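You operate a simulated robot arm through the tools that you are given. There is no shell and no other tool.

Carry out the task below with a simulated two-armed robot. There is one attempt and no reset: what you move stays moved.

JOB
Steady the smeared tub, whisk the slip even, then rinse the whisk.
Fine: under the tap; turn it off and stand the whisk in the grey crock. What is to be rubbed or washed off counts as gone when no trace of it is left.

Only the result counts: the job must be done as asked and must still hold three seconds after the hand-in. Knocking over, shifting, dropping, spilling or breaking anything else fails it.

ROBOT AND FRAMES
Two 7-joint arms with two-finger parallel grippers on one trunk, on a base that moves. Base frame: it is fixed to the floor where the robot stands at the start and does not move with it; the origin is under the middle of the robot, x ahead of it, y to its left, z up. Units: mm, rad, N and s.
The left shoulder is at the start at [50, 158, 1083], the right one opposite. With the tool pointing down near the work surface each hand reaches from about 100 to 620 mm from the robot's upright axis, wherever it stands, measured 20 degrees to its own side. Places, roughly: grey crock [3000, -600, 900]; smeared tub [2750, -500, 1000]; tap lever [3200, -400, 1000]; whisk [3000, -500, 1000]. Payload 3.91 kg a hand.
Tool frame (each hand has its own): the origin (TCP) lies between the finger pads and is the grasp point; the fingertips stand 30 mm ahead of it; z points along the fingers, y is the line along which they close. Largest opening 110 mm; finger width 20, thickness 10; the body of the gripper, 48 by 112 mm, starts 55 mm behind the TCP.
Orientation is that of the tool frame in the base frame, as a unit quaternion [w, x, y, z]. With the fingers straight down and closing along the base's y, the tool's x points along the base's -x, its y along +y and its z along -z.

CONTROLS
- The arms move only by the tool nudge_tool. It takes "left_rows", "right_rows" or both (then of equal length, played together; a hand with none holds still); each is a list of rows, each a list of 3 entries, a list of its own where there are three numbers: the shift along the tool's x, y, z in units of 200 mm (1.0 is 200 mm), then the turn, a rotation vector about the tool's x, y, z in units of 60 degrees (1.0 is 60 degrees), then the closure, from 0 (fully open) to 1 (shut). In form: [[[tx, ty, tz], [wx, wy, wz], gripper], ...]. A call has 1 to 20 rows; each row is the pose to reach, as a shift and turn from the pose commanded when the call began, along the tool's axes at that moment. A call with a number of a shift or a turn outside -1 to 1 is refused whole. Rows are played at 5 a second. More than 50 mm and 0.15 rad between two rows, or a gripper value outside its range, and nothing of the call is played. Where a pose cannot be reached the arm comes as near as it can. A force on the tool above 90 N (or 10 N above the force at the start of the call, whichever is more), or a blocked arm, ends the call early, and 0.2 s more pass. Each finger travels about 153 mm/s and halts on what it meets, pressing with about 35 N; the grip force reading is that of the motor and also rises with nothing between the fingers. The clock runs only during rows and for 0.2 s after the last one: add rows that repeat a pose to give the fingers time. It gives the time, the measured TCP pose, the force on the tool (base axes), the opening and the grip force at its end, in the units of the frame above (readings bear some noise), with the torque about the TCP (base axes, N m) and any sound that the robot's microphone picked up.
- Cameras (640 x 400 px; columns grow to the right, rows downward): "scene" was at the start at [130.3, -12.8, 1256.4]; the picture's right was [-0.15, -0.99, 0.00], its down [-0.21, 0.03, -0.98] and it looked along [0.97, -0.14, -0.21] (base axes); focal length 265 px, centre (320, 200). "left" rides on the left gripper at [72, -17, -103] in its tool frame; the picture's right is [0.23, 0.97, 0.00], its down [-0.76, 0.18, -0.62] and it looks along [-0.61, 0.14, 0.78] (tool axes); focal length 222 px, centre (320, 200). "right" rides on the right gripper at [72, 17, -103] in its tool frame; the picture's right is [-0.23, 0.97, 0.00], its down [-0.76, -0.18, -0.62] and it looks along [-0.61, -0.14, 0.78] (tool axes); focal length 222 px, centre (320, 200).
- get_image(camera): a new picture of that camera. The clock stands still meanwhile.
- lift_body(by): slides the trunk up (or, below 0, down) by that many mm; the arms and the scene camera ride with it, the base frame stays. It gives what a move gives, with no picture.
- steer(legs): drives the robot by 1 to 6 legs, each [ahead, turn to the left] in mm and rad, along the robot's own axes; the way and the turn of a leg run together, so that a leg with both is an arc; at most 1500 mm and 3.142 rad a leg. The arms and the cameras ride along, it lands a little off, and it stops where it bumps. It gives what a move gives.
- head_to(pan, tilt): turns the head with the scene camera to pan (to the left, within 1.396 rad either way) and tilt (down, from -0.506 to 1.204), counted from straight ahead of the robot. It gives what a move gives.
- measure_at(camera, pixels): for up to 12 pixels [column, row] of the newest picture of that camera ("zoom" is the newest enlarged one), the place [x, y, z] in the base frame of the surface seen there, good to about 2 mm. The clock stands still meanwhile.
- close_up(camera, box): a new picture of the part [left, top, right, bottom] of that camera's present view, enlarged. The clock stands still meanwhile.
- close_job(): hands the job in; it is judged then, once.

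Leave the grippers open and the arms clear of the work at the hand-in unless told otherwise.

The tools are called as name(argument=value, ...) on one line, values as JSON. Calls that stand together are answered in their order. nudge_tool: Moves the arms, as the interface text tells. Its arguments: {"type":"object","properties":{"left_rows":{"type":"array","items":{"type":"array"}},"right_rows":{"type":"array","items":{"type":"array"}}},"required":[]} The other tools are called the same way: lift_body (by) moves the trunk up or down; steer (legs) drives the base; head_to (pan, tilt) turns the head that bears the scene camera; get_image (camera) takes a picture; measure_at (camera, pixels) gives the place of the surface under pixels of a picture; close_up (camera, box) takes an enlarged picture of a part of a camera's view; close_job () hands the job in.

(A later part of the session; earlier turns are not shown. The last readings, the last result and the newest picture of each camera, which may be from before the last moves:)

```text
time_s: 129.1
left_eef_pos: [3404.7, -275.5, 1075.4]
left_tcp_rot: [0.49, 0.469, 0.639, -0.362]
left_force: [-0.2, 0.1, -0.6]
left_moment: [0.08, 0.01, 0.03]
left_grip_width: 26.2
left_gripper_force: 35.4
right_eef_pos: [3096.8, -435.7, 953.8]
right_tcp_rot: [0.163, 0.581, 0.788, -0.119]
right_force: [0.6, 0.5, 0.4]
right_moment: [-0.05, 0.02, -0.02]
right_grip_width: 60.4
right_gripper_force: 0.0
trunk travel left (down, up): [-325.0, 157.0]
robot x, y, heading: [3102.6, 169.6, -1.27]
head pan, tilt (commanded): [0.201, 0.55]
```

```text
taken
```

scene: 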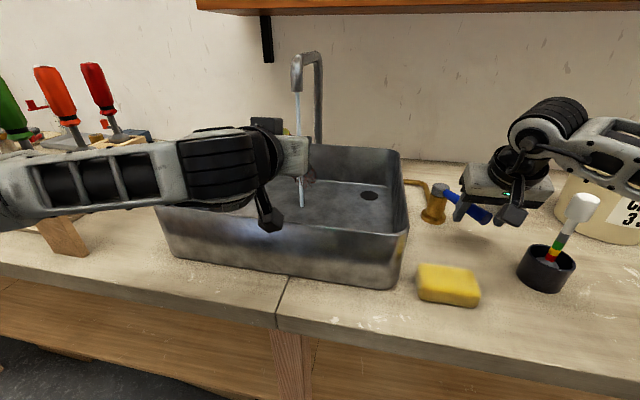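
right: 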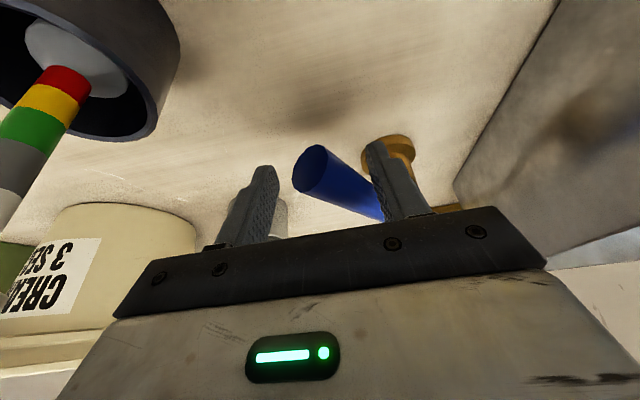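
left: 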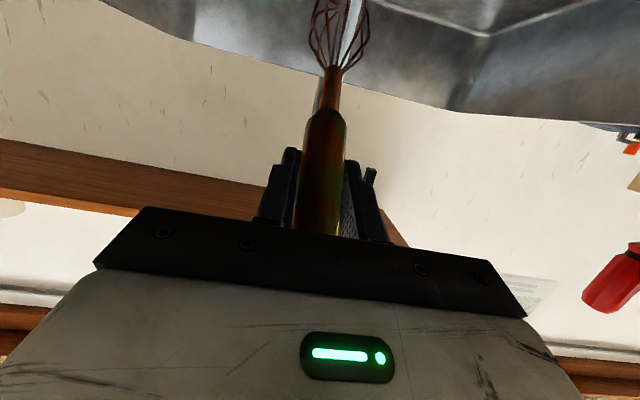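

The whisk head is at the stream. I check the left forearm's clearance to the sink rim and the clamp rack, and zoom on the whisk head from both cameras.

measure_at(camera="scene", pixels=[[20, 200], [100, 200], [150, 195], [220, 205], [268, 220], [210, 165], [100, 165], [60, 235], [165, 205], [60, 145]])

close_up(camera="scene", box=[250, 80, 350, 220])

close_up(camera="left", box=[270, 0, 410, 90])

get_image(camera="right")

```text
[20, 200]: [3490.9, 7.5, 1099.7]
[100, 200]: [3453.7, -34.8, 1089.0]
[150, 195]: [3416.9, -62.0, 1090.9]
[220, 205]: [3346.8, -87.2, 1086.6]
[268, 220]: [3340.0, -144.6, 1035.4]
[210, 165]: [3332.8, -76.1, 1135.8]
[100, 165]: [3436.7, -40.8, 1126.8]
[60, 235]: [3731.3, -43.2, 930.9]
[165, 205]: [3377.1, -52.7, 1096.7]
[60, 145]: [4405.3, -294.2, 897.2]
```

```text
2.86 times, centred on (300, 150) of scene
```

zoom: 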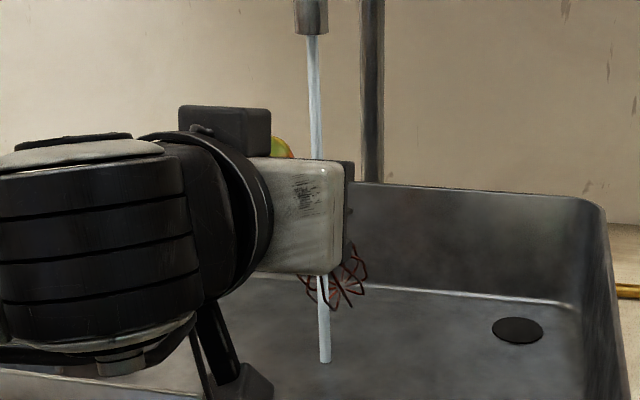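

```text
4.44 times, centred on (340, 45) of left
```

zoom: 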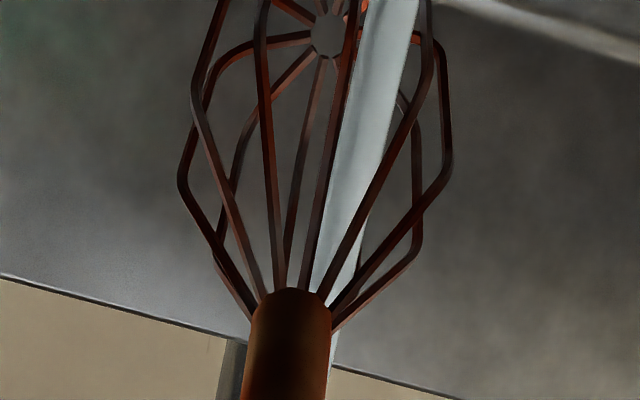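

```text
taken
```

right: 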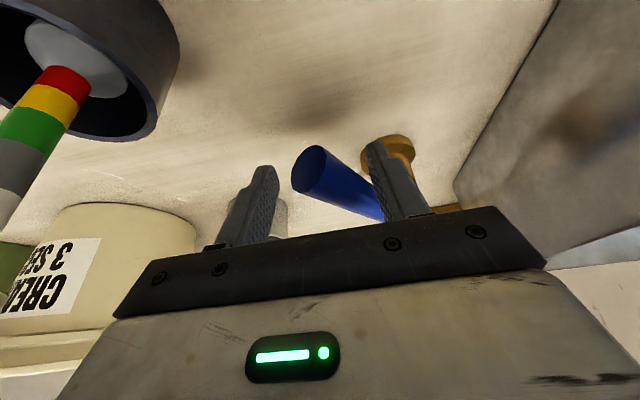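

The stream passes close by the cage. I measure the stream and the wires in the left enlargement.

close_up(camera="left", box=[270, 0, 410, 90])

measure_at(camera="zoom", pixels=[[385, 40], [372, 100], [350, 200], [335, 280], [330, 380], [326, 35], [182, 180], [448, 170], [258, 60], [428, 50], [290, 330], [275, 180]])

```text
4.44 times, centred on (340, 45) of left
```

zoom: 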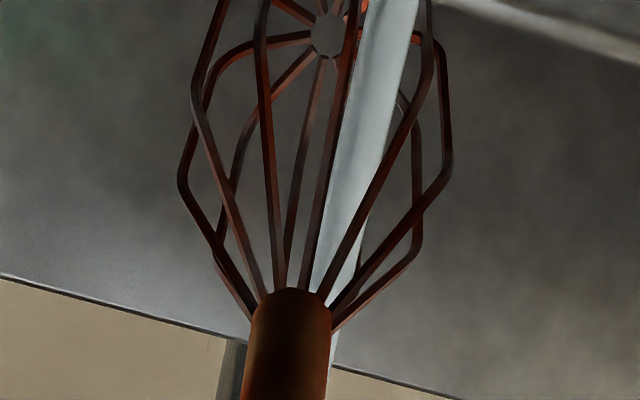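

```text
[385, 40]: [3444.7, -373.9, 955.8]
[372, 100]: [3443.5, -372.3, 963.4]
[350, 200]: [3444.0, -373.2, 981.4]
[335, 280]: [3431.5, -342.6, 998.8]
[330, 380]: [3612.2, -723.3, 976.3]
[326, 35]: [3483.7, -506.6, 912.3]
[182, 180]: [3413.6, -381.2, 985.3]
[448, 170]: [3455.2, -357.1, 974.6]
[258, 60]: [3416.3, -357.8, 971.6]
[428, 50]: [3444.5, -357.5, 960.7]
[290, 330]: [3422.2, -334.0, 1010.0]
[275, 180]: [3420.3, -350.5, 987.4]
```

The stream falls at about (3444,-377), inside the cage but 8 mm off its axis. To wash every wire I sweep the head through the stream in lines, starting with one half.

nudge_tool(left_rows=[[[0.0347, 0.04, -0.1304], [0, 0, 0], 1], [[0.0167, 0.04, -0.0628], [0, 0, 0], 1], [[-0.0013, 0.04, 0.0048], [0, 0, 0], 1], [[-0.0193, 0.04, 0.0725], [0, 0, 0], 1], [[-0.0373, 0.04, 0.1401], [0, 0, 0], 1], [[-0.0553, 0.04, 0.2077], [0, 0, 0], 1], [[-0.0553, 0.08, 0.2077], [0, 0, 0], 1], [[-0.0373, 0.08, 0.1401], [0, 0, 0], 1], [[-0.0193, 0.08, 0.0725], [0, 0, 0], 1], [[-0.0013, 0.08, 0.0048], [0, 0, 0], 1], [[0.0167, 0.08, -0.0628], [0, 0, 0], 1], [[0.0347, 0.08, -0.1304], [0, 0, 0], 1], [[0.0347, 0.12, -0.1304], [0, 0, 0], 1], [[0.0167, 0.12, -0.0628], [0, 0, 0], 1], [[-0.0013, 0.12, 0.0048], [0, 0, 0], 1], [[-0.0193, 0.12, 0.0725], [0, 0, 0], 1], [[-0.0373, 0.12, 0.1401], [0, 0, 0], 1], [[-0.0553, 0.12, 0.2077], [0, 0, 0], 1], [[-0.0193, 0.06, 0.0725], [0, 0, 0], 1], [[0, 0, 0], [0, 0, 0], 1]])

close_up(camera="left", box=[270, 0, 410, 90])

get_image(camera="scene")

```text
time_s: 133.3
left_eef_pos: [3405.8, -274.6, 1076.5]
left_tcp_rot: [0.49, 0.468, 0.641, -0.361]
left_force: [0.8, 0.4, -1.0]
left_moment: [0.08, 0.02, 0.02]
left_grip_width: 25.9
left_gripper_force: 35.5
right_eef_pos: [3094.9, -436.7, 954.2]
right_tcp_rot: [0.162, 0.582, 0.788, -0.119]
right_force: [-0.2, 0.3, 0.0]
right_moment: [-0.02, 0.0, 0.0]
right_grip_width: 60.4
right_gripper_force: 0.1
trunk travel left (down, up): [-325.0, 157.0]
robot x, y, heading: [3107.8, 172.1, -1.269]
head pan, tilt (commanded): [0.201, 0.55]
```

```text
4.44 times, centred on (340, 45) of left
```

zoom: 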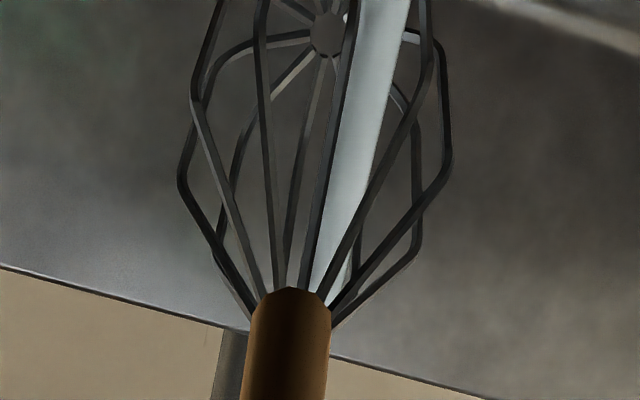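

```text
taken
```

scene: 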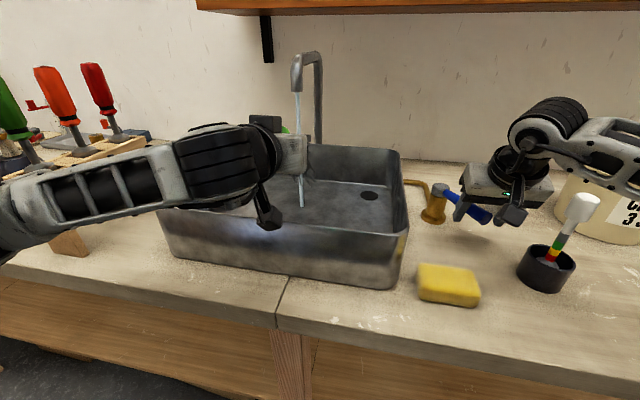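

The red residue is gone: wires are clean grey. I look at the handle too for remaining traces.

get_image(camera="left")

close_up(camera="left", box=[260, 50, 400, 240])

close_up(camera="scene", box=[250, 90, 350, 220])

```text
taken
```

left: 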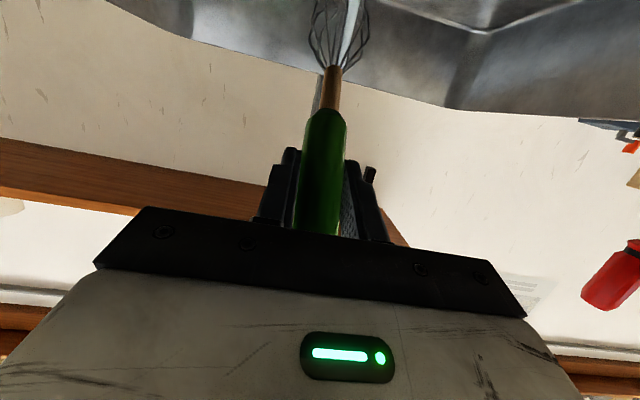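

```text
2.11 times, centred on (330, 145) of left
```

zoom: 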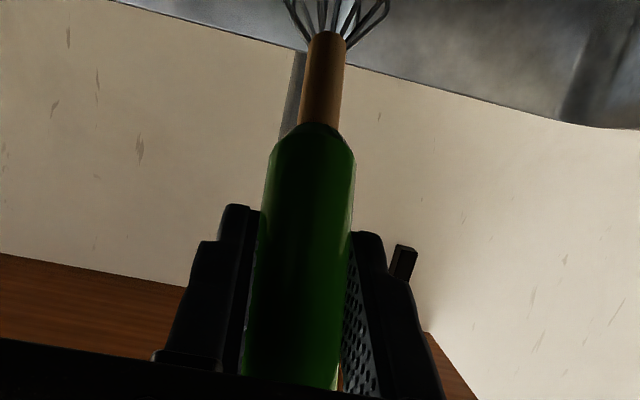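

```text
3.08 times, centred on (300, 155) of scene
```

zoom: 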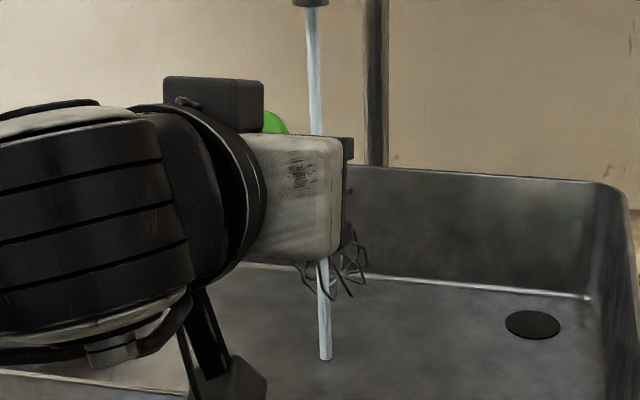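

Handle green, stem wood-coloured, wires steel: clean. To leave no trace I also sweep the other half of the head through the stream.

nudge_tool(left_rows=[[[0.0347, 0, -0.1304], [0, 0, 0], 1], [[0.0167, 0, -0.0628], [0, 0, 0], 1], [[-0.0013, 0, 0.0048], [0, 0, 0], 1], [[-0.0193, 0, 0.0725], [0, 0, 0], 1], [[-0.0373, 0, 0.1401], [0, 0, 0], 1], [[-0.0553, 0, 0.2077], [0, 0, 0], 1], [[-0.0553, -0.04, 0.2077], [0, 0, 0], 1], [[-0.0373, -0.04, 0.1401], [0, 0, 0], 1], [[-0.0193, -0.04, 0.0725], [0, 0, 0], 1], [[-0.0013, -0.04, 0.0048], [0, 0, 0], 1], [[0.0167, -0.04, -0.0628], [0, 0, 0], 1], [[0.0347, -0.04, -0.1304], [0, 0, 0], 1], [[0.0347, -0.08, -0.1304], [0, 0, 0], 1], [[0.0167, -0.08, -0.0628], [0, 0, 0], 1], [[-0.0013, -0.08, 0.0048], [0, 0, 0], 1], [[-0.0193, -0.08, 0.0725], [0, 0, 0], 1], [[-0.0373, -0.08, 0.1401], [0, 0, 0], 1], [[-0.0553, -0.08, 0.2077], [0, 0, 0], 1], [[-0.0193, -0.04, 0.0725], [0, 0, 0], 1], [[0, 0, 0], [0, 0, 0], 1]])

close_up(camera="left", box=[270, 0, 410, 90])

```text
time_s: 137.5
left_eef_pos: [3408.7, -274.3, 1078.1]
left_tcp_rot: [0.49, 0.469, 0.64, -0.362]
left_force: [0.2, 0.6, -0.9]
left_moment: [0.05, 0.05, 0.03]
left_grip_width: 26.3
left_gripper_force: 35.3
right_eef_pos: [3095.9, -435.8, 954.2]
right_tcp_rot: [0.161, 0.583, 0.787, -0.121]
right_force: [1.0, 0.3, -0.4]
right_moment: [-0.01, 0.03, -0.02]
right_grip_width: 60.3
right_gripper_force: 0.0
trunk travel left (down, up): [-325.0, 157.0]
robot x, y, heading: [3106.4, 171.9, -1.271]
head pan, tilt (commanded): [0.201, 0.55]
```

```text
4.44 times, centred on (340, 45) of left
```

zoom: 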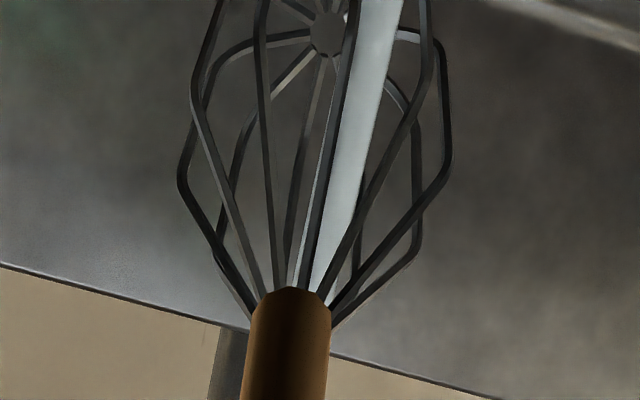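

Clean on all sides. I draw the whisk out of the stream back to upright above the sink's front.

nudge_tool(left_rows=[[[-0.113, -0.002, -0.1], [0, 0.125, 0], 1], [[-0.226, -0.004, -0.199], [0, 0.25, 0], 1], [[-0.34, -0.006, -0.299], [0, 0.375, 0], 1], [[-0.453, -0.008, -0.398], [0, 0.5, 0], 1], [[-0.566, -0.01, -0.498], [0, 0.625, 0], 1], [[-0.679, -0.012, -0.597], [0, 0.75, 0], 1], [[-0.679, -0.012, -0.597], [0, 0.75, 0], 1]])

get_image(camera="scene")

```text
time_s: 139.1
left_eef_pos: [3383.4, -196.4, 1240.9]
left_tcp_rot: [0.207, 0.571, 0.779, -0.153]
left_force: [0.8, 0.4, -2.0]
left_moment: [0.01, 0.0, 0.0]
left_grip_width: 26.1
left_gripper_force: 35.0
right_eef_pos: [3095.6, -435.7, 954.3]
right_tcp_rot: [0.162, 0.582, 0.788, -0.119]
right_force: [0.0, 0.6, 0.8]
right_moment: [0.0, 0.02, 0.02]
right_grip_width: 60.5
right_gripper_force: 0.1
trunk travel left (down, up): [-325.0, 157.0]
robot x, y, heading: [3103.9, 172.0, -1.266]
head pan, tilt (commanded): [0.201, 0.55]
```

```text
taken
```

scene: 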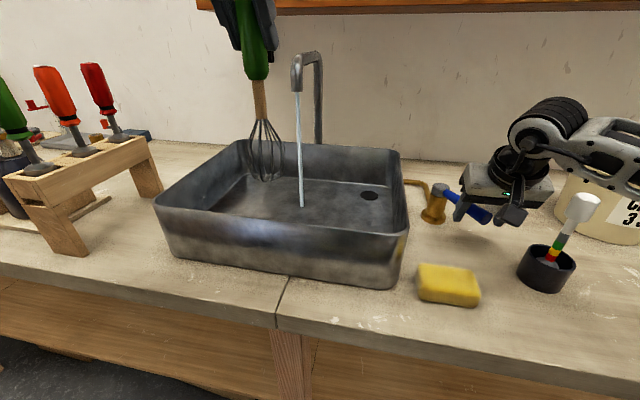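

The whisk is clean and out of the stream. Now I push the lever back to the left with the right finger to shut the tap.

nudge_tool(right_rows=[[[0, 0.1, 0], [0, 0, 0], 0.45], [[0, 0.185, 0], [0, 0, 0], 0.45], [[0.0184, 0.235, -0.008], [0, 0, 0], 0.45], [[0.0368, 0.285, -0.0158], [0, 0, 0], 0.45], [[0.046, 0.34, -0.0198], [0, 0, 0], 0.45], [[0.0505, 0.3875, -0.0218], [0, 0, 0], 0.45], [[0.0505, 0.435, -0.0218], [0, 0, 0], 0.45], [[0.0505, 0.435, -0.0218], [0, 0, 0], 0.45]])

get_image(camera="scene")

get_image(camera="right")

```text
time_s: 140.9
left_eef_pos: [3379.6, -197.7, 1241.5]
left_tcp_rot: [0.209, 0.571, 0.779, -0.154]
left_force: [0.3, -0.6, -1.1]
left_moment: [-0.02, -0.03, -0.02]
left_grip_width: 26.2
left_gripper_force: 34.9
right_eef_pos: [3171.2, -400.4, 956.1]
right_tcp_rot: [0.161, 0.584, 0.786, -0.121]
right_force: [-18.4, -0.3, 3.0]
right_moment: [0.15, 0.21, -0.21]
right_grip_width: 69.4
right_gripper_force: 9.2
trunk travel left (down, up): [-325.0, 157.0]
robot x, y, heading: [3110.2, 172.5, -1.266]
head pan, tilt (commanded): [0.201, 0.55]
```

```text
taken
```

scene: 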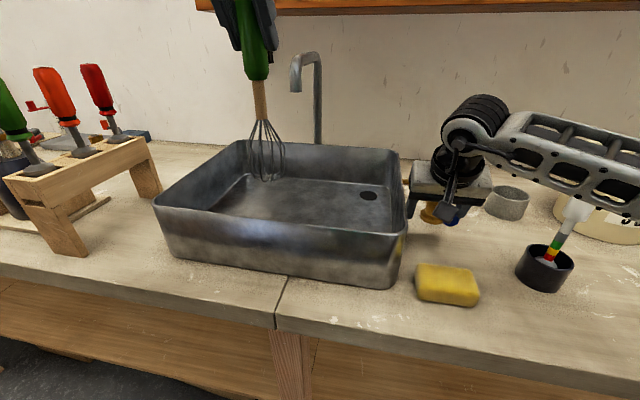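

```text
taken
```

right: 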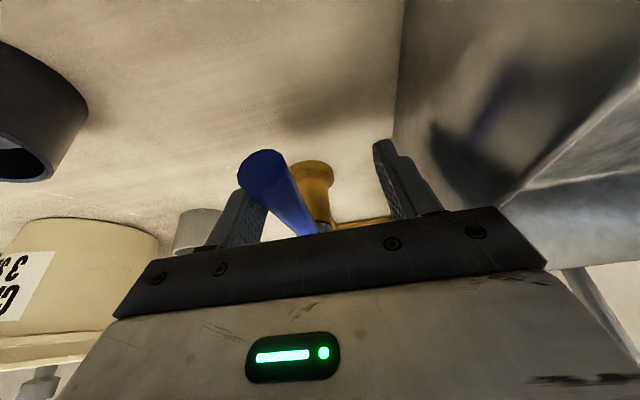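

The stream has stopped; the lever presses its stop at 18 N. I centre the right hand off the lever and raise it straight up.

nudge_tool(right_rows=[[[0, -0.08, 0], [0, 0, 0], 0.45], [[0, -0.145, 0], [0, 0, 0], 0.45], [[0, -0.145, 0], [0, 0, 0], 0.45], [[-0.079, -0.145, -0.184], [0, 0, 0], 0.45], [[-0.158, -0.145, -0.368], [0, 0, 0], 0.45], [[-0.238, -0.145, -0.551], [0, 0, 0], 0.45], [[-0.317, -0.145, -0.735], [0, 0, 0], 0.45], [[-0.396, -0.145, -0.919], [0, 0, 0], 0.2], [[-0.396, -0.145, -0.919], [0, 0, 0], 0]])

get_image(camera="scene")

get_image(camera="right")

```text
time_s: 142.9
left_eef_pos: [3383.4, -197.4, 1240.0]
left_tcp_rot: [0.208, 0.571, 0.779, -0.154]
left_force: [0.4, -0.4, -0.4]
left_moment: [0.03, -0.03, 0.02]
left_grip_width: 25.8
left_gripper_force: 34.9
right_eef_pos: [3146.6, -407.0, 1152.7]
right_tcp_rot: [0.161, 0.582, 0.788, -0.119]
right_force: [0.3, 1.3, 0.2]
right_moment: [0.01, 0.04, -0.03]
right_grip_width: 110.0
right_gripper_force: 0.1
trunk travel left (down, up): [-325.0, 157.0]
robot x, y, heading: [3104.5, 171.6, -1.266]
head pan, tilt (commanded): [0.201, 0.55]
```

```text
taken
```

scene: 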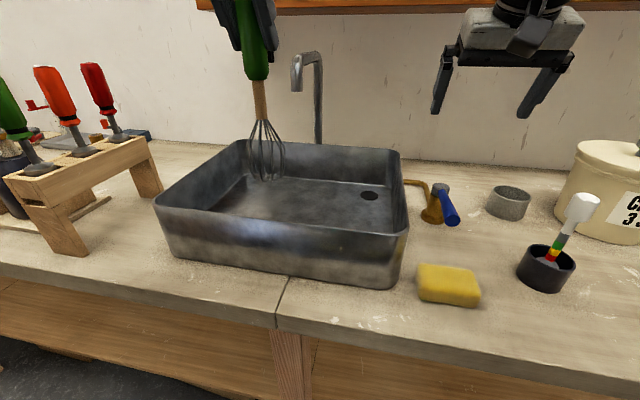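

```text
taken
```

right: 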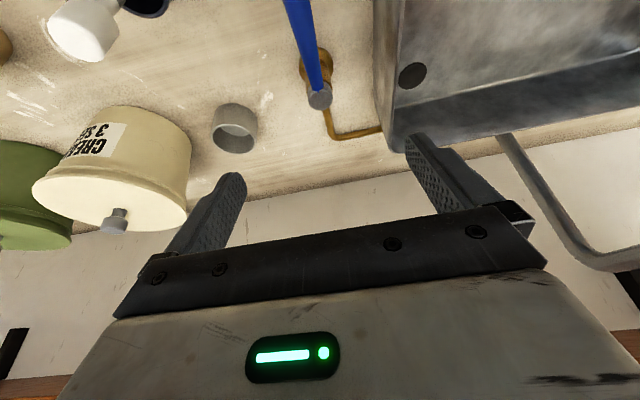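

Tap shut, lever back at its stop, whisk clean. I draw the right hand back to a compact tool-down pose before driving.

nudge_tool(right_rows=[[[0.08, -0.03, -0.2], [0, 0.05, 0], 0], [[0.2, -0.11, -0.31], [0, 0.13, 0], 0], [[0.31, -0.19, -0.41], [0, 0.21, 0], 0], [[0.42, -0.27, -0.52], [0, 0.3, 0], 0], [[0.529, -0.357, -0.62], [0, 0.38, 0], 0], [[0.529, -0.357, -0.62], [0, 0.38, 0], 0]])

steer(legs=[[-300, 0], [0, -1.571], [385, 0], [0, 1.571]])

get_image(camera="scene")

```text
time_s: 144.3
left_eef_pos: [3382.5, -198.2, 1241.0]
left_tcp_rot: [0.207, 0.571, 0.779, -0.154]
left_force: [-0.1, 0.2, -1.5]
left_moment: [0.0, -0.01, 0.02]
left_grip_width: 26.1
left_gripper_force: 35.0
right_eef_pos: [3034.9, -289.0, 1226.3]
right_tcp_rot: [0.003, 0.594, 0.804, -0.003]
right_force: [0.4, -0.2, 0.1]
right_moment: [0.06, 0.01, 0.02]
right_grip_width: 110.1
right_gripper_force: 0.0
trunk travel left (down, up): [-325.0, 157.0]
robot x, y, heading: [3107.7, 174.3, -1.27]
head pan, tilt (commanded): [0.201, 0.55]
```

```text
time_s: 155.9
left_eef_pos: [2969.3, -16.4, 1241.3]
left_tcp_rot: [0.212, 0.551, 0.793, -0.149]
left_force: [-0.2, -0.1, -1.3]
left_moment: [0.01, 0.01, 0.01]
left_grip_width: 26.0
left_gripper_force: 35.3
right_eef_pos: [2626.8, -127.9, 1225.6]
right_tcp_rot: [0.003, 0.573, 0.82, -0.002]
right_force: [-0.7, 0.1, -0.4]
right_moment: [-0.01, 0.0, -0.02]
right_grip_width: 110.1
right_gripper_force: 0.1
trunk travel left (down, up): [-325.0, 157.0]
robot x, y, heading: [2676.4, 335.4, -1.213]
head pan, tilt (commanded): [0.201, 0.55]
```

```text
taken
```

scene: 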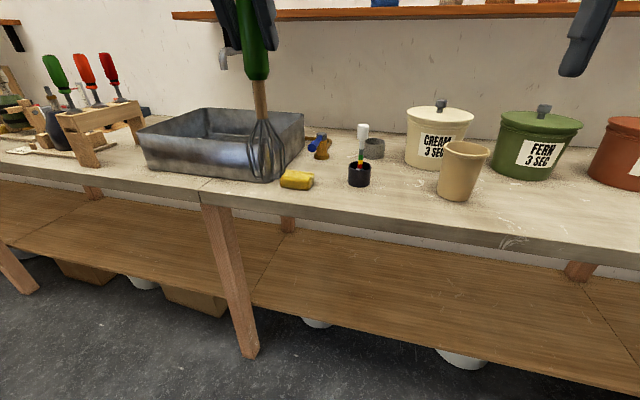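

I'm at u≈-456, 637 mm off. I raise the whisk 30 mm more for clearance over the gauge, then drive up to 255 mm from the edge.

nudge_tool(left_rows=[[[-0.038, 0, -0.065], [0, 0, 0], 1], [[-0.076, 0, -0.129], [0, 0, 0], 1], [[-0.076, 0, -0.129], [0, 0, 0], 1]])

steer(legs=[[0, -0.145], [380, 0], [0, 0.089]])

head_to(pan=0.0, tilt=0.7)

get_image(camera="scene")

```text
time_s: 156.7
left_eef_pos: [2969.8, -16.2, 1271.0]
left_tcp_rot: [0.212, 0.551, 0.793, -0.149]
left_force: [-0.8, 0.6, -0.9]
left_moment: [0.02, -0.01, 0.02]
left_grip_width: 26.1
left_gripper_force: 35.4
right_eef_pos: [2627.0, -127.2, 1225.5]
right_tcp_rot: [0.003, 0.573, 0.82, -0.002]
right_force: [-0.5, -0.9, -0.6]
right_moment: [0.05, -0.05, 0.01]
right_grip_width: 110.0
right_gripper_force: 0.1
trunk travel left (down, up): [-325.0, 157.0]
robot x, y, heading: [2674.6, 335.7, -1.219]
head pan, tilt (commanded): [0.201, 0.55]
```

```text
time_s: 160.2
left_eef_pos: [3026.8, -396.0, 1269.6]
left_tcp_rot: [0.207, 0.573, 0.778, -0.155]
left_force: [-0.1, 0.0, -1.3]
left_moment: [0.0, 0.02, -0.01]
left_grip_width: 25.9
left_gripper_force: 35.0
right_eef_pos: [2676.9, -486.8, 1225.4]
right_tcp_rot: [0.002, 0.596, 0.803, -0.003]
right_force: [-0.5, -0.7, 0.3]
right_moment: [0.0, -0.01, -0.03]
right_grip_width: 110.3
right_gripper_force: 0.0
trunk travel left (down, up): [-325.0, 157.0]
robot x, y, heading: [2751.9, -30.6, -1.275]
head pan, tilt (commanded): [0.201, 0.55]
```

```text
time_s: 160.9
left_eef_pos: [3026.4, -397.4, 1271.0]
left_tcp_rot: [0.207, 0.573, 0.777, -0.155]
left_force: [0.8, -0.1, -0.9]
left_moment: [0.07, -0.03, 0.0]
left_grip_width: 26.3
left_gripper_force: 35.5
right_eef_pos: [2678.0, -487.8, 1225.8]
right_tcp_rot: [0.003, 0.596, 0.803, -0.003]
right_force: [-0.2, 0.3, 0.9]
right_moment: [0.01, 0.0, -0.03]
right_grip_width: 110.1
right_gripper_force: 0.0
trunk travel left (down, up): [-325.0, 157.0]
robot x, y, heading: [2751.4, -25.8, -1.273]
head pan, tilt (commanded): [0.0, 0.7]
```

```text
taken
```

scene: 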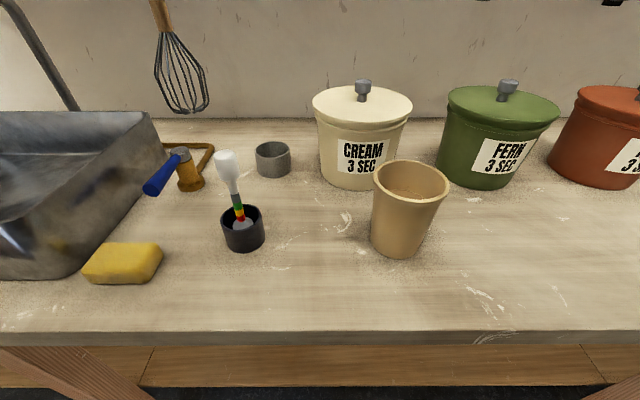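

The tub holds even tan slip, the black pot and gauge are as before. I zoom on the empty grey crock to measure its rim exactly.

close_up(camera="scene", box=[240, 130, 310, 190])

measure_at(camera="zoom", pixels=[[155, 160], [470, 165], [315, 95], [310, 215], [200, 130], [420, 120], [220, 215], [400, 210], [310, 180], [310, 120]])

```text
6.67 times, centred on (275, 160) of scene
```

zoom: 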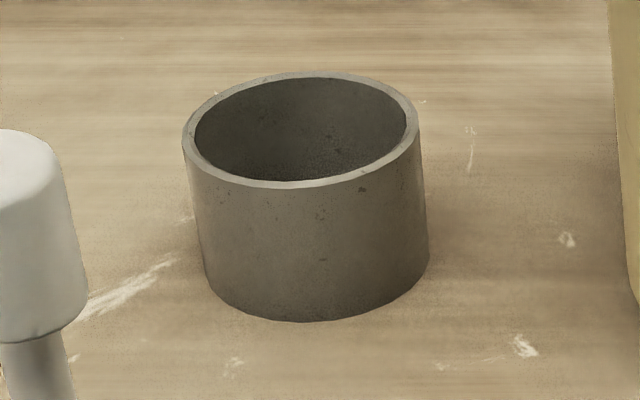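

```text
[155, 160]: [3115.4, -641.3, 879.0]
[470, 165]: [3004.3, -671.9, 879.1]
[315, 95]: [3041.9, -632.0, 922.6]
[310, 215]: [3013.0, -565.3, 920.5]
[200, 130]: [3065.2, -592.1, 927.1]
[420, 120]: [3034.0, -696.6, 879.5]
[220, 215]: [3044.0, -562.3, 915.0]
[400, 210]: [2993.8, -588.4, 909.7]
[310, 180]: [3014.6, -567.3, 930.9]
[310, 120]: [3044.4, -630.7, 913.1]
```

Measuring exact rim points on this zoom: left (187,140), right (414,125), back (312,77), front (300,183), and others.

measure_at(camera="zoom", pixels=[[187, 140], [415, 128], [312, 77], [300, 184], [240, 93], [380, 86], [225, 172], [380, 168], [405, 105], [196, 118], [300, 160], [260, 165]])

```text
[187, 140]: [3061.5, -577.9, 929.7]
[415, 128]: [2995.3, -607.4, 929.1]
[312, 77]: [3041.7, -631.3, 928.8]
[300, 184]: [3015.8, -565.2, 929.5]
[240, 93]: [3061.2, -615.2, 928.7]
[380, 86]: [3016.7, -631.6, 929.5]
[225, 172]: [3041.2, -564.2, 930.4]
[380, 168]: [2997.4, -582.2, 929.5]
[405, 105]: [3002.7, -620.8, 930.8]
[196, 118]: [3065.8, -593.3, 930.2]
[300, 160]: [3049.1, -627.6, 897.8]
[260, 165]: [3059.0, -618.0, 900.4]
```

The crock's centre is (3030,-598), inner radius about 32 mm. Now I measure the whisk's wires now, to know its axis relative to the TCP (3026.4,-397.4).

close_up(camera="scene", box=[130, 0, 240, 120])

measure_at(camera="zoom", pixels=[[218, 60], [225, 90], [232, 112], [310, 375], [290, 368], [330, 372], [355, 345], [218, 270], [262, 360], [375, 260], [345, 330], [208, 20]])

```text
3.33 times, centred on (185, 60) of scene
```

zoom: 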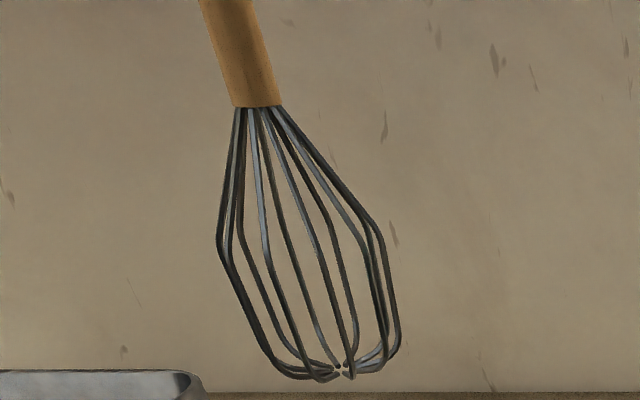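

```text
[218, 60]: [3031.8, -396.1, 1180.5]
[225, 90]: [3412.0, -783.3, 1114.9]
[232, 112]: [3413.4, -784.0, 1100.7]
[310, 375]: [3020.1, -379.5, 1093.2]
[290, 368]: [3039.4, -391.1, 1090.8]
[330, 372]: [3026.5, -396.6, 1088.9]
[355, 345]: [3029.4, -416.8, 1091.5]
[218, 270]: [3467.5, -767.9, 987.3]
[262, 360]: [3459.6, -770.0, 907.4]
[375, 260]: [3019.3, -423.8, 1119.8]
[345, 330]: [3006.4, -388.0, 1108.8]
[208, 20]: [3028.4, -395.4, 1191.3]
```

The whisk hub hangs exactly under the TCP. I carry it over the crock at height (TCP to (3030,-598,1211)).

nudge_tool(left_rows=[[[-0.137, -0.055, 0.148], [0, 0, 0], 1], [[-0.274, -0.11, 0.297], [0, 0, 0], 1], [[-0.41, -0.166, 0.445], [0, 0, 0], 1], [[-0.547, -0.221, 0.594], [0, 0, 0], 1], [[-0.684, -0.276, 0.742], [0, 0, 0], 1], [[-0.684, -0.276, 0.742], [0, 0, 0], 1]])

get_image(camera="scene")

get_image(camera="left")

```text
time_s: 162.3
left_eef_pos: [3031.8, -594.9, 1207.1]
left_tcp_rot: [0.208, 0.573, 0.777, -0.155]
left_force: [0.6, -0.5, -1.9]
left_moment: [0.01, 0.01, 0.0]
left_grip_width: 26.0
left_gripper_force: 35.1
right_eef_pos: [2677.4, -487.5, 1227.4]
right_tcp_rot: [0.002, 0.597, 0.802, -0.003]
right_force: [0.6, -0.3, 0.6]
right_moment: [-0.03, 0.01, 0.01]
right_grip_width: 109.9
right_gripper_force: 0.1
trunk travel left (down, up): [-325.0, 157.0]
robot x, y, heading: [2751.5, -27.7, -1.273]
head pan, tilt (commanded): [0.0, 0.7]
```

```text
taken
```

scene: 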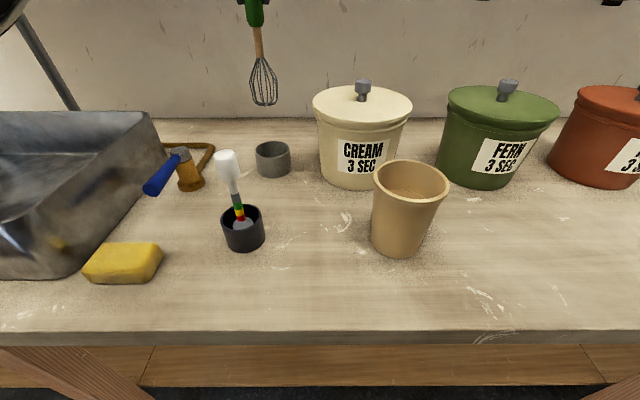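

```text
taken
```

left: 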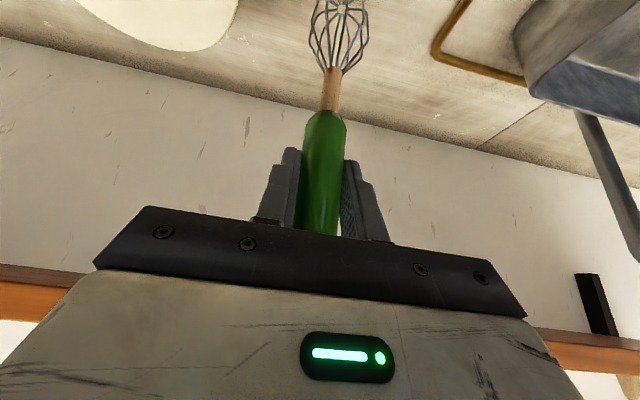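

Over the crock without reach trouble. I lower to 30 mm above its rim and check alignment in both cameras.

nudge_tool(left_rows=[[[0.078, -0.005, 0.148], [0, 0, 0], 1], [[0.156, -0.01, 0.296], [0, 0, 0], 1], [[0.156, -0.01, 0.296], [0, 0, 0], 1]])

close_up(camera="scene", box=[220, 60, 320, 190])

close_up(camera="left", box=[270, 0, 410, 90])

```text
time_s: 163.1
left_eef_pos: [3028.8, -600.7, 1142.6]
left_tcp_rot: [0.207, 0.574, 0.777, -0.155]
left_force: [0.3, 0.8, -1.2]
left_moment: [0.03, 0.0, 0.02]
left_grip_width: 26.0
left_gripper_force: 34.9
right_eef_pos: [2677.4, -486.6, 1226.0]
right_tcp_rot: [0.003, 0.596, 0.803, -0.003]
right_force: [-0.4, 0.0, -0.2]
right_moment: [0.01, 0.01, -0.01]
right_grip_width: 110.0
right_gripper_force: 0.1
trunk travel left (down, up): [-325.0, 157.0]
robot x, y, heading: [2748.6, -31.1, -1.276]
head pan, tilt (commanded): [0.0, 0.7]
```

```text
3.08 times, centred on (270, 125) of scene
```

zoom: 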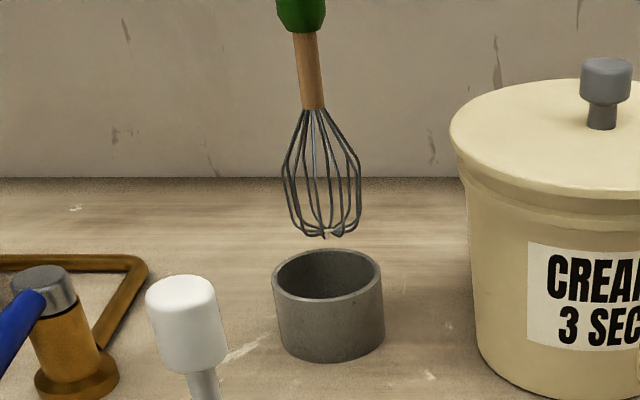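

```text
4.44 times, centred on (340, 45) of left
```

zoom: 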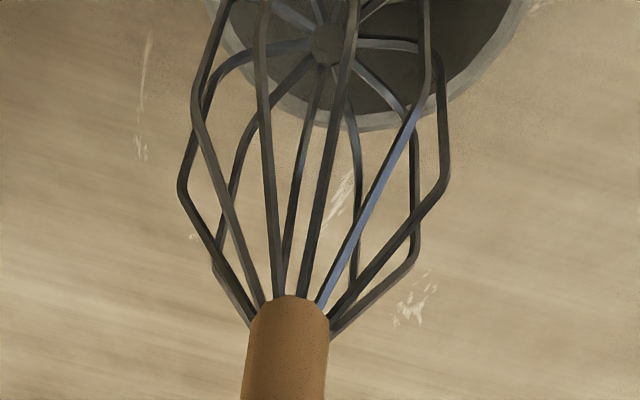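

I measure hub and rim points from this view.

measure_at(camera="zoom", pixels=[[326, 42], [235, 40], [260, 80], [300, 115], [350, 128], [420, 115], [500, 60], [520, 20], [300, 210], [290, 320]])

close_up(camera="scene", box=[220, 60, 320, 190])

measure_at(camera="zoom", pixels=[[326, 237], [322, 236], [330, 236], [275, 280], [380, 275], [330, 251], [327, 297], [312, 100], [308, 60], [286, 175], [360, 170], [300, 225]])

```text
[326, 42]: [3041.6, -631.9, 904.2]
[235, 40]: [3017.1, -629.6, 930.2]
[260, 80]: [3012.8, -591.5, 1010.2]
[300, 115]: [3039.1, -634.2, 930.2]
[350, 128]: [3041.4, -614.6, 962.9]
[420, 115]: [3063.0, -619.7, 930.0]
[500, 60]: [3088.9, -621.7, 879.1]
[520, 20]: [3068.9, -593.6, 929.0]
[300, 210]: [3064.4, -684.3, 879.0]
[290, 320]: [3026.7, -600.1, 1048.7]
```

```text
3.08 times, centred on (270, 125) of scene
```

zoom: 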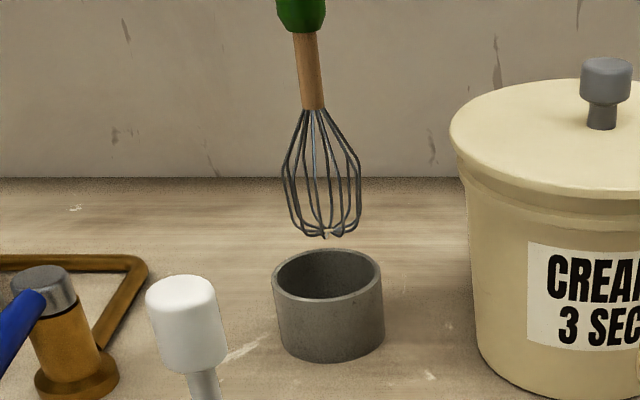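

```text
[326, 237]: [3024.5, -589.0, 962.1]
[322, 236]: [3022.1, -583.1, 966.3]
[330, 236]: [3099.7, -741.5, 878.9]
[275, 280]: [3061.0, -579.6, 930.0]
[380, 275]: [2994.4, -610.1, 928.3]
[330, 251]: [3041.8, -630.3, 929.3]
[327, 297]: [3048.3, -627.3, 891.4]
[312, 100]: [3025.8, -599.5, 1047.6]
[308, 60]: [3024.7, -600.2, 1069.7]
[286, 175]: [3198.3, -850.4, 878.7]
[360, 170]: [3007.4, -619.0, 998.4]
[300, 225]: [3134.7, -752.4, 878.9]
```

The stem axis seems to lie near (3030,-607) at z 1048, about 6 mm beyond the TCP. I measure more wire points near the tip to get the head's true centre.

close_up(camera="left", box=[300, 0, 380, 50])

```text
8.00 times, centred on (340, 25) of left
```

zoom: 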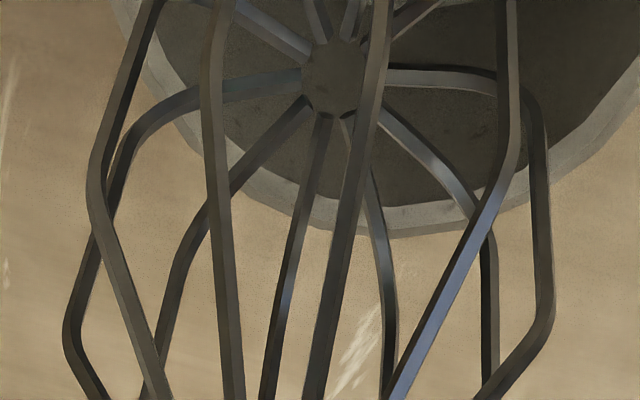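

I measure the spokes' inner ends around the hub (337,80).

measure_at(camera="zoom", pixels=[[290, 82], [395, 76], [296, 112], [322, 128], [385, 112], [298, 42], [318, 22], [230, 92], [450, 75], [430, 160], [250, 155], [300, 240]])

```text
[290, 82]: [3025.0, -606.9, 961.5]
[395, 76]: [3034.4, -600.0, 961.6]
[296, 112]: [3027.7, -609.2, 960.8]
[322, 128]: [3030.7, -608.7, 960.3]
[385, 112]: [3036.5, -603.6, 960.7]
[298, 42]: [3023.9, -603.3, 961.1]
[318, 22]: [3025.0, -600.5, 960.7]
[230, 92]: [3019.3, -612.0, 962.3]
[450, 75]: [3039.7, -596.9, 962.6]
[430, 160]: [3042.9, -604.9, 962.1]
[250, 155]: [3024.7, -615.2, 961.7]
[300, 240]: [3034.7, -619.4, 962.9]
```

Hub centre is at about (3029.5,-603.6); the crock centre is (3031,-598.5). I shift about 5 mm toward me, then lower 42 mm so the tip enters the crock.

nudge_tool(left_rows=[[[0.021, 0.0155, -0.012], [0, 0, 0], 1], [[0.021, 0.0155, -0.012], [0, 0, 0], 1], [[0.074, 0.016, 0.08], [0, 0, 0], 1], [[0.127, 0.016, 0.172], [0, 0, 0], 1], [[0.127, 0.016, 0.172], [0, 0, 0], 1]])

close_up(camera="scene", box=[220, 60, 320, 190])

close_up(camera="left", box=[270, 0, 410, 90])

```text
time_s: 164.3
left_eef_pos: [3030.4, -593.4, 1100.2]
left_tcp_rot: [0.207, 0.573, 0.777, -0.155]
left_force: [-0.5, 1.0, -1.5]
left_moment: [0.01, 0.02, -0.01]
left_grip_width: 25.8
left_gripper_force: 34.7
right_eef_pos: [2678.8, -488.3, 1225.5]
right_tcp_rot: [0.003, 0.596, 0.803, -0.002]
right_force: [0.2, -0.1, 0.5]
right_moment: [-0.02, -0.01, 0.0]
right_grip_width: 110.1
right_gripper_force: 0.0
trunk travel left (down, up): [-325.0, 157.0]
robot x, y, heading: [2748.9, -26.8, -1.273]
head pan, tilt (commanded): [0.0, 0.7]
```

```text
3.08 times, centred on (270, 125) of scene
```

zoom: 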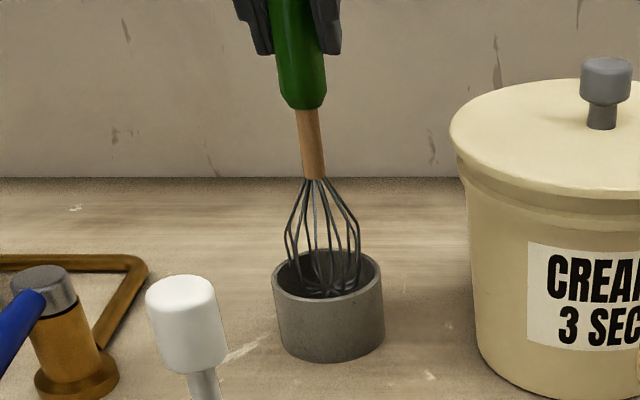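

```text
4.44 times, centred on (340, 45) of left
```

zoom: 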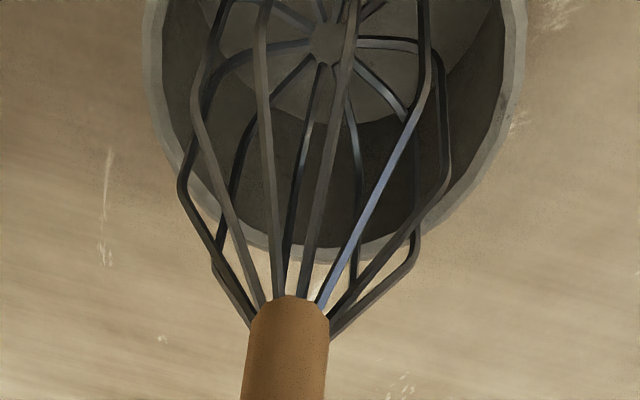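

The tip has entered the crock. I verify the hub's centring once more before going down.

close_up(camera="left", box=[300, 0, 380, 50])

measure_at(camera="zoom", pixels=[[290, 82], [395, 76], [296, 112], [322, 128], [385, 112], [298, 42], [230, 92], [450, 75], [72, 330], [548, 310], [215, 200], [500, 170]])

```text
8.00 times, centred on (340, 25) of left
```

zoom: 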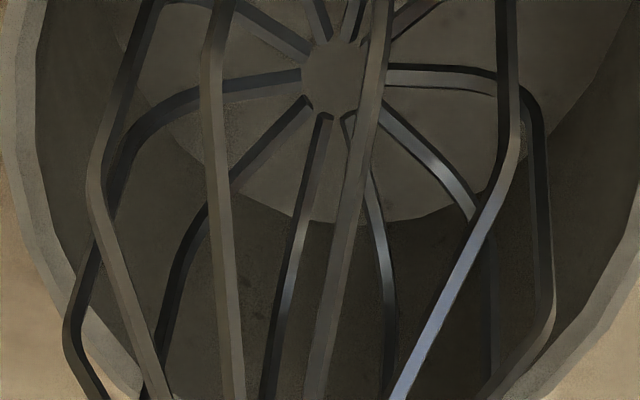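

```text
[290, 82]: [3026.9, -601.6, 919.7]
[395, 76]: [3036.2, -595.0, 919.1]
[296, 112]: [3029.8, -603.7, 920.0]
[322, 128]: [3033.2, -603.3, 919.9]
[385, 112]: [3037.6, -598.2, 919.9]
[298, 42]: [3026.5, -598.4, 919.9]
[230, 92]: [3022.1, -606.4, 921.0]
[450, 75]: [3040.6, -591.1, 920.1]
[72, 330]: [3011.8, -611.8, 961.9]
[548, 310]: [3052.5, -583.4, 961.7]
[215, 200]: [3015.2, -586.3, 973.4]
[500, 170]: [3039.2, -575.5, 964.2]
```

Hub at (3031,-598.6) – centred. I lower another 30 mm, almost to the crock's floor.

nudge_tool(left_rows=[[[0.037, 0, 0.065], [0, 0, 0], 1], [[0.075, 0, 0.13], [0, 0, 0], 1], [[0.075, 0, 0.13], [0, 0, 0], 1]])

close_up(camera="scene", box=[220, 60, 320, 190])

close_up(camera="left", box=[270, 0, 410, 90])

```text
time_s: 165.1
left_eef_pos: [3029.8, -594.0, 1072.8]
left_tcp_rot: [0.207, 0.574, 0.777, -0.155]
left_force: [-0.4, 0.0, -0.6]
left_moment: [-0.02, 0.0, 0.02]
left_grip_width: 26.0
left_gripper_force: 34.9
right_eef_pos: [2677.4, -487.2, 1226.1]
right_tcp_rot: [0.003, 0.596, 0.803, -0.002]
right_force: [-0.2, -0.3, -0.6]
right_moment: [-0.03, 0.0, 0.01]
right_grip_width: 110.2
right_gripper_force: 0.2
trunk travel left (down, up): [-325.0, 157.0]
robot x, y, heading: [2748.9, -27.0, -1.278]
head pan, tilt (commanded): [0.0, 0.7]
```

```text
3.08 times, centred on (270, 125) of scene
```

zoom: 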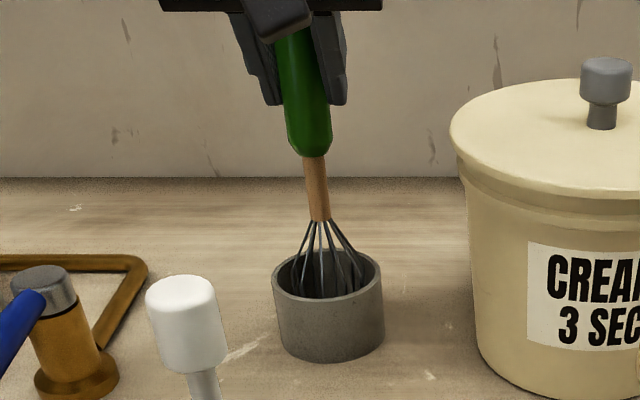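

```text
4.44 times, centred on (340, 45) of left
```

zoom: 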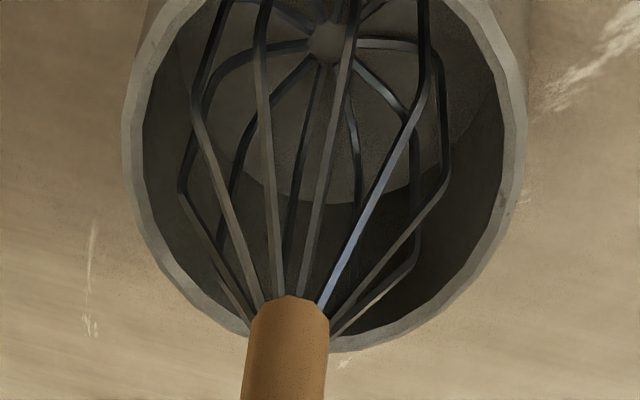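

Still just above the floor. I lower 5 mm more to set it down.

nudge_tool(left_rows=[[[0.006, 0, 0.0108], [0, 0, 0], 1], [[0.0125, 0, 0.0216], [0, 0, 0], 1], [[0.0125, 0, 0.0216], [0, 0, 0], 1]])

close_up(camera="scene", box=[220, 60, 320, 190])

```text
time_s: 165.9
left_eef_pos: [3029.1, -593.7, 1068.2]
left_tcp_rot: [0.208, 0.574, 0.776, -0.157]
left_force: [-0.9, -0.1, 3.5]
left_moment: [-0.04, -0.04, 0.0]
left_grip_width: 25.9
left_gripper_force: 35.5
right_eef_pos: [2677.2, -486.8, 1226.7]
right_tcp_rot: [0.004, 0.597, 0.803, -0.002]
right_force: [-0.4, -0.4, -0.4]
right_moment: [0.0, 0.0, 0.0]
right_grip_width: 109.9
right_gripper_force: 0.0
trunk travel left (down, up): [-325.0, 157.0]
robot x, y, heading: [2749.8, -25.8, -1.275]
head pan, tilt (commanded): [0.0, 0.7]
```

```text
3.08 times, centred on (270, 125) of scene
```

zoom: 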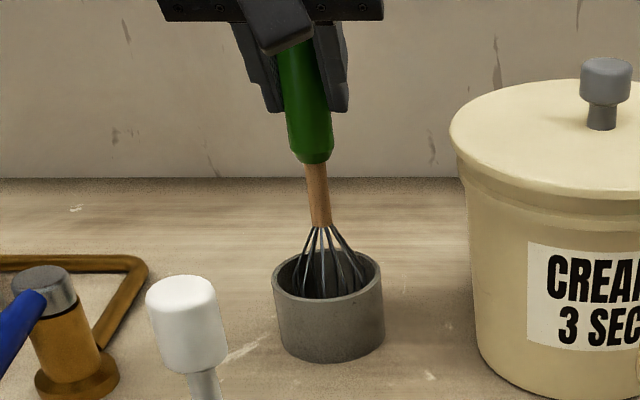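

An upward force of about 5 N: the whisk stands on the crock's floor. I open the left fingers gradually, without moving.

nudge_tool(left_rows=[[[0, 0, 0], [0, 0, 0], 0.76], [[0, 0, 0], [0, 0, 0], 0.74], [[0, 0, 0], [0, 0, 0], 0.7], [[0, 0, 0], [0, 0, 0], 0.6], [[0, 0, 0], [0, 0, 0], 0.4], [[0, 0, 0], [0, 0, 0], 0.2], [[0, 0, 0], [0, 0, 0], 0], [[0, 0, 0], [0, 0, 0], 0]])

close_up(camera="scene", box=[220, 60, 320, 190])

get_image(camera="left")

```text
time_s: 167.7
left_eef_pos: [3029.9, -595.2, 1066.6]
left_tcp_rot: [0.207, 0.573, 0.777, -0.155]
left_force: [0.4, -0.5, -0.2]
left_moment: [-0.02, -0.01, 0.0]
left_grip_width: 110.1
left_gripper_force: 0.1
right_eef_pos: [2678.2, -488.0, 1224.9]
right_tcp_rot: [0.003, 0.596, 0.803, -0.002]
right_force: [0.2, 0.1, 0.8]
right_moment: [0.02, 0.01, -0.03]
right_grip_width: 110.0
right_gripper_force: 0.1
trunk travel left (down, up): [-325.0, 157.0]
robot x, y, heading: [2748.4, -26.0, -1.273]
head pan, tilt (commanded): [0.0, 0.7]
```

```text
3.08 times, centred on (270, 125) of scene
```

zoom: 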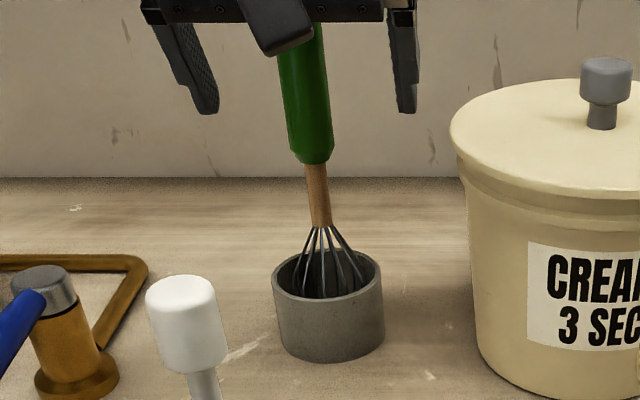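

```text
taken
```

left: 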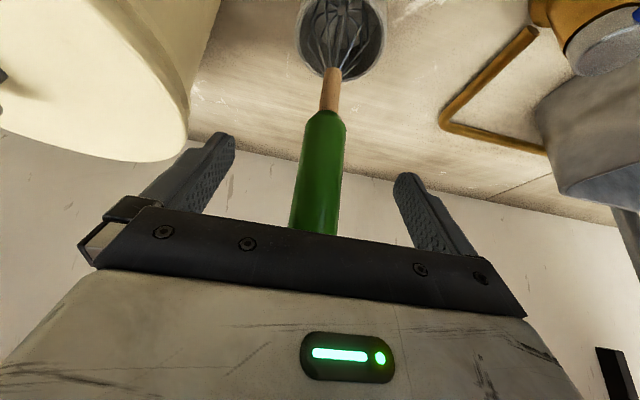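

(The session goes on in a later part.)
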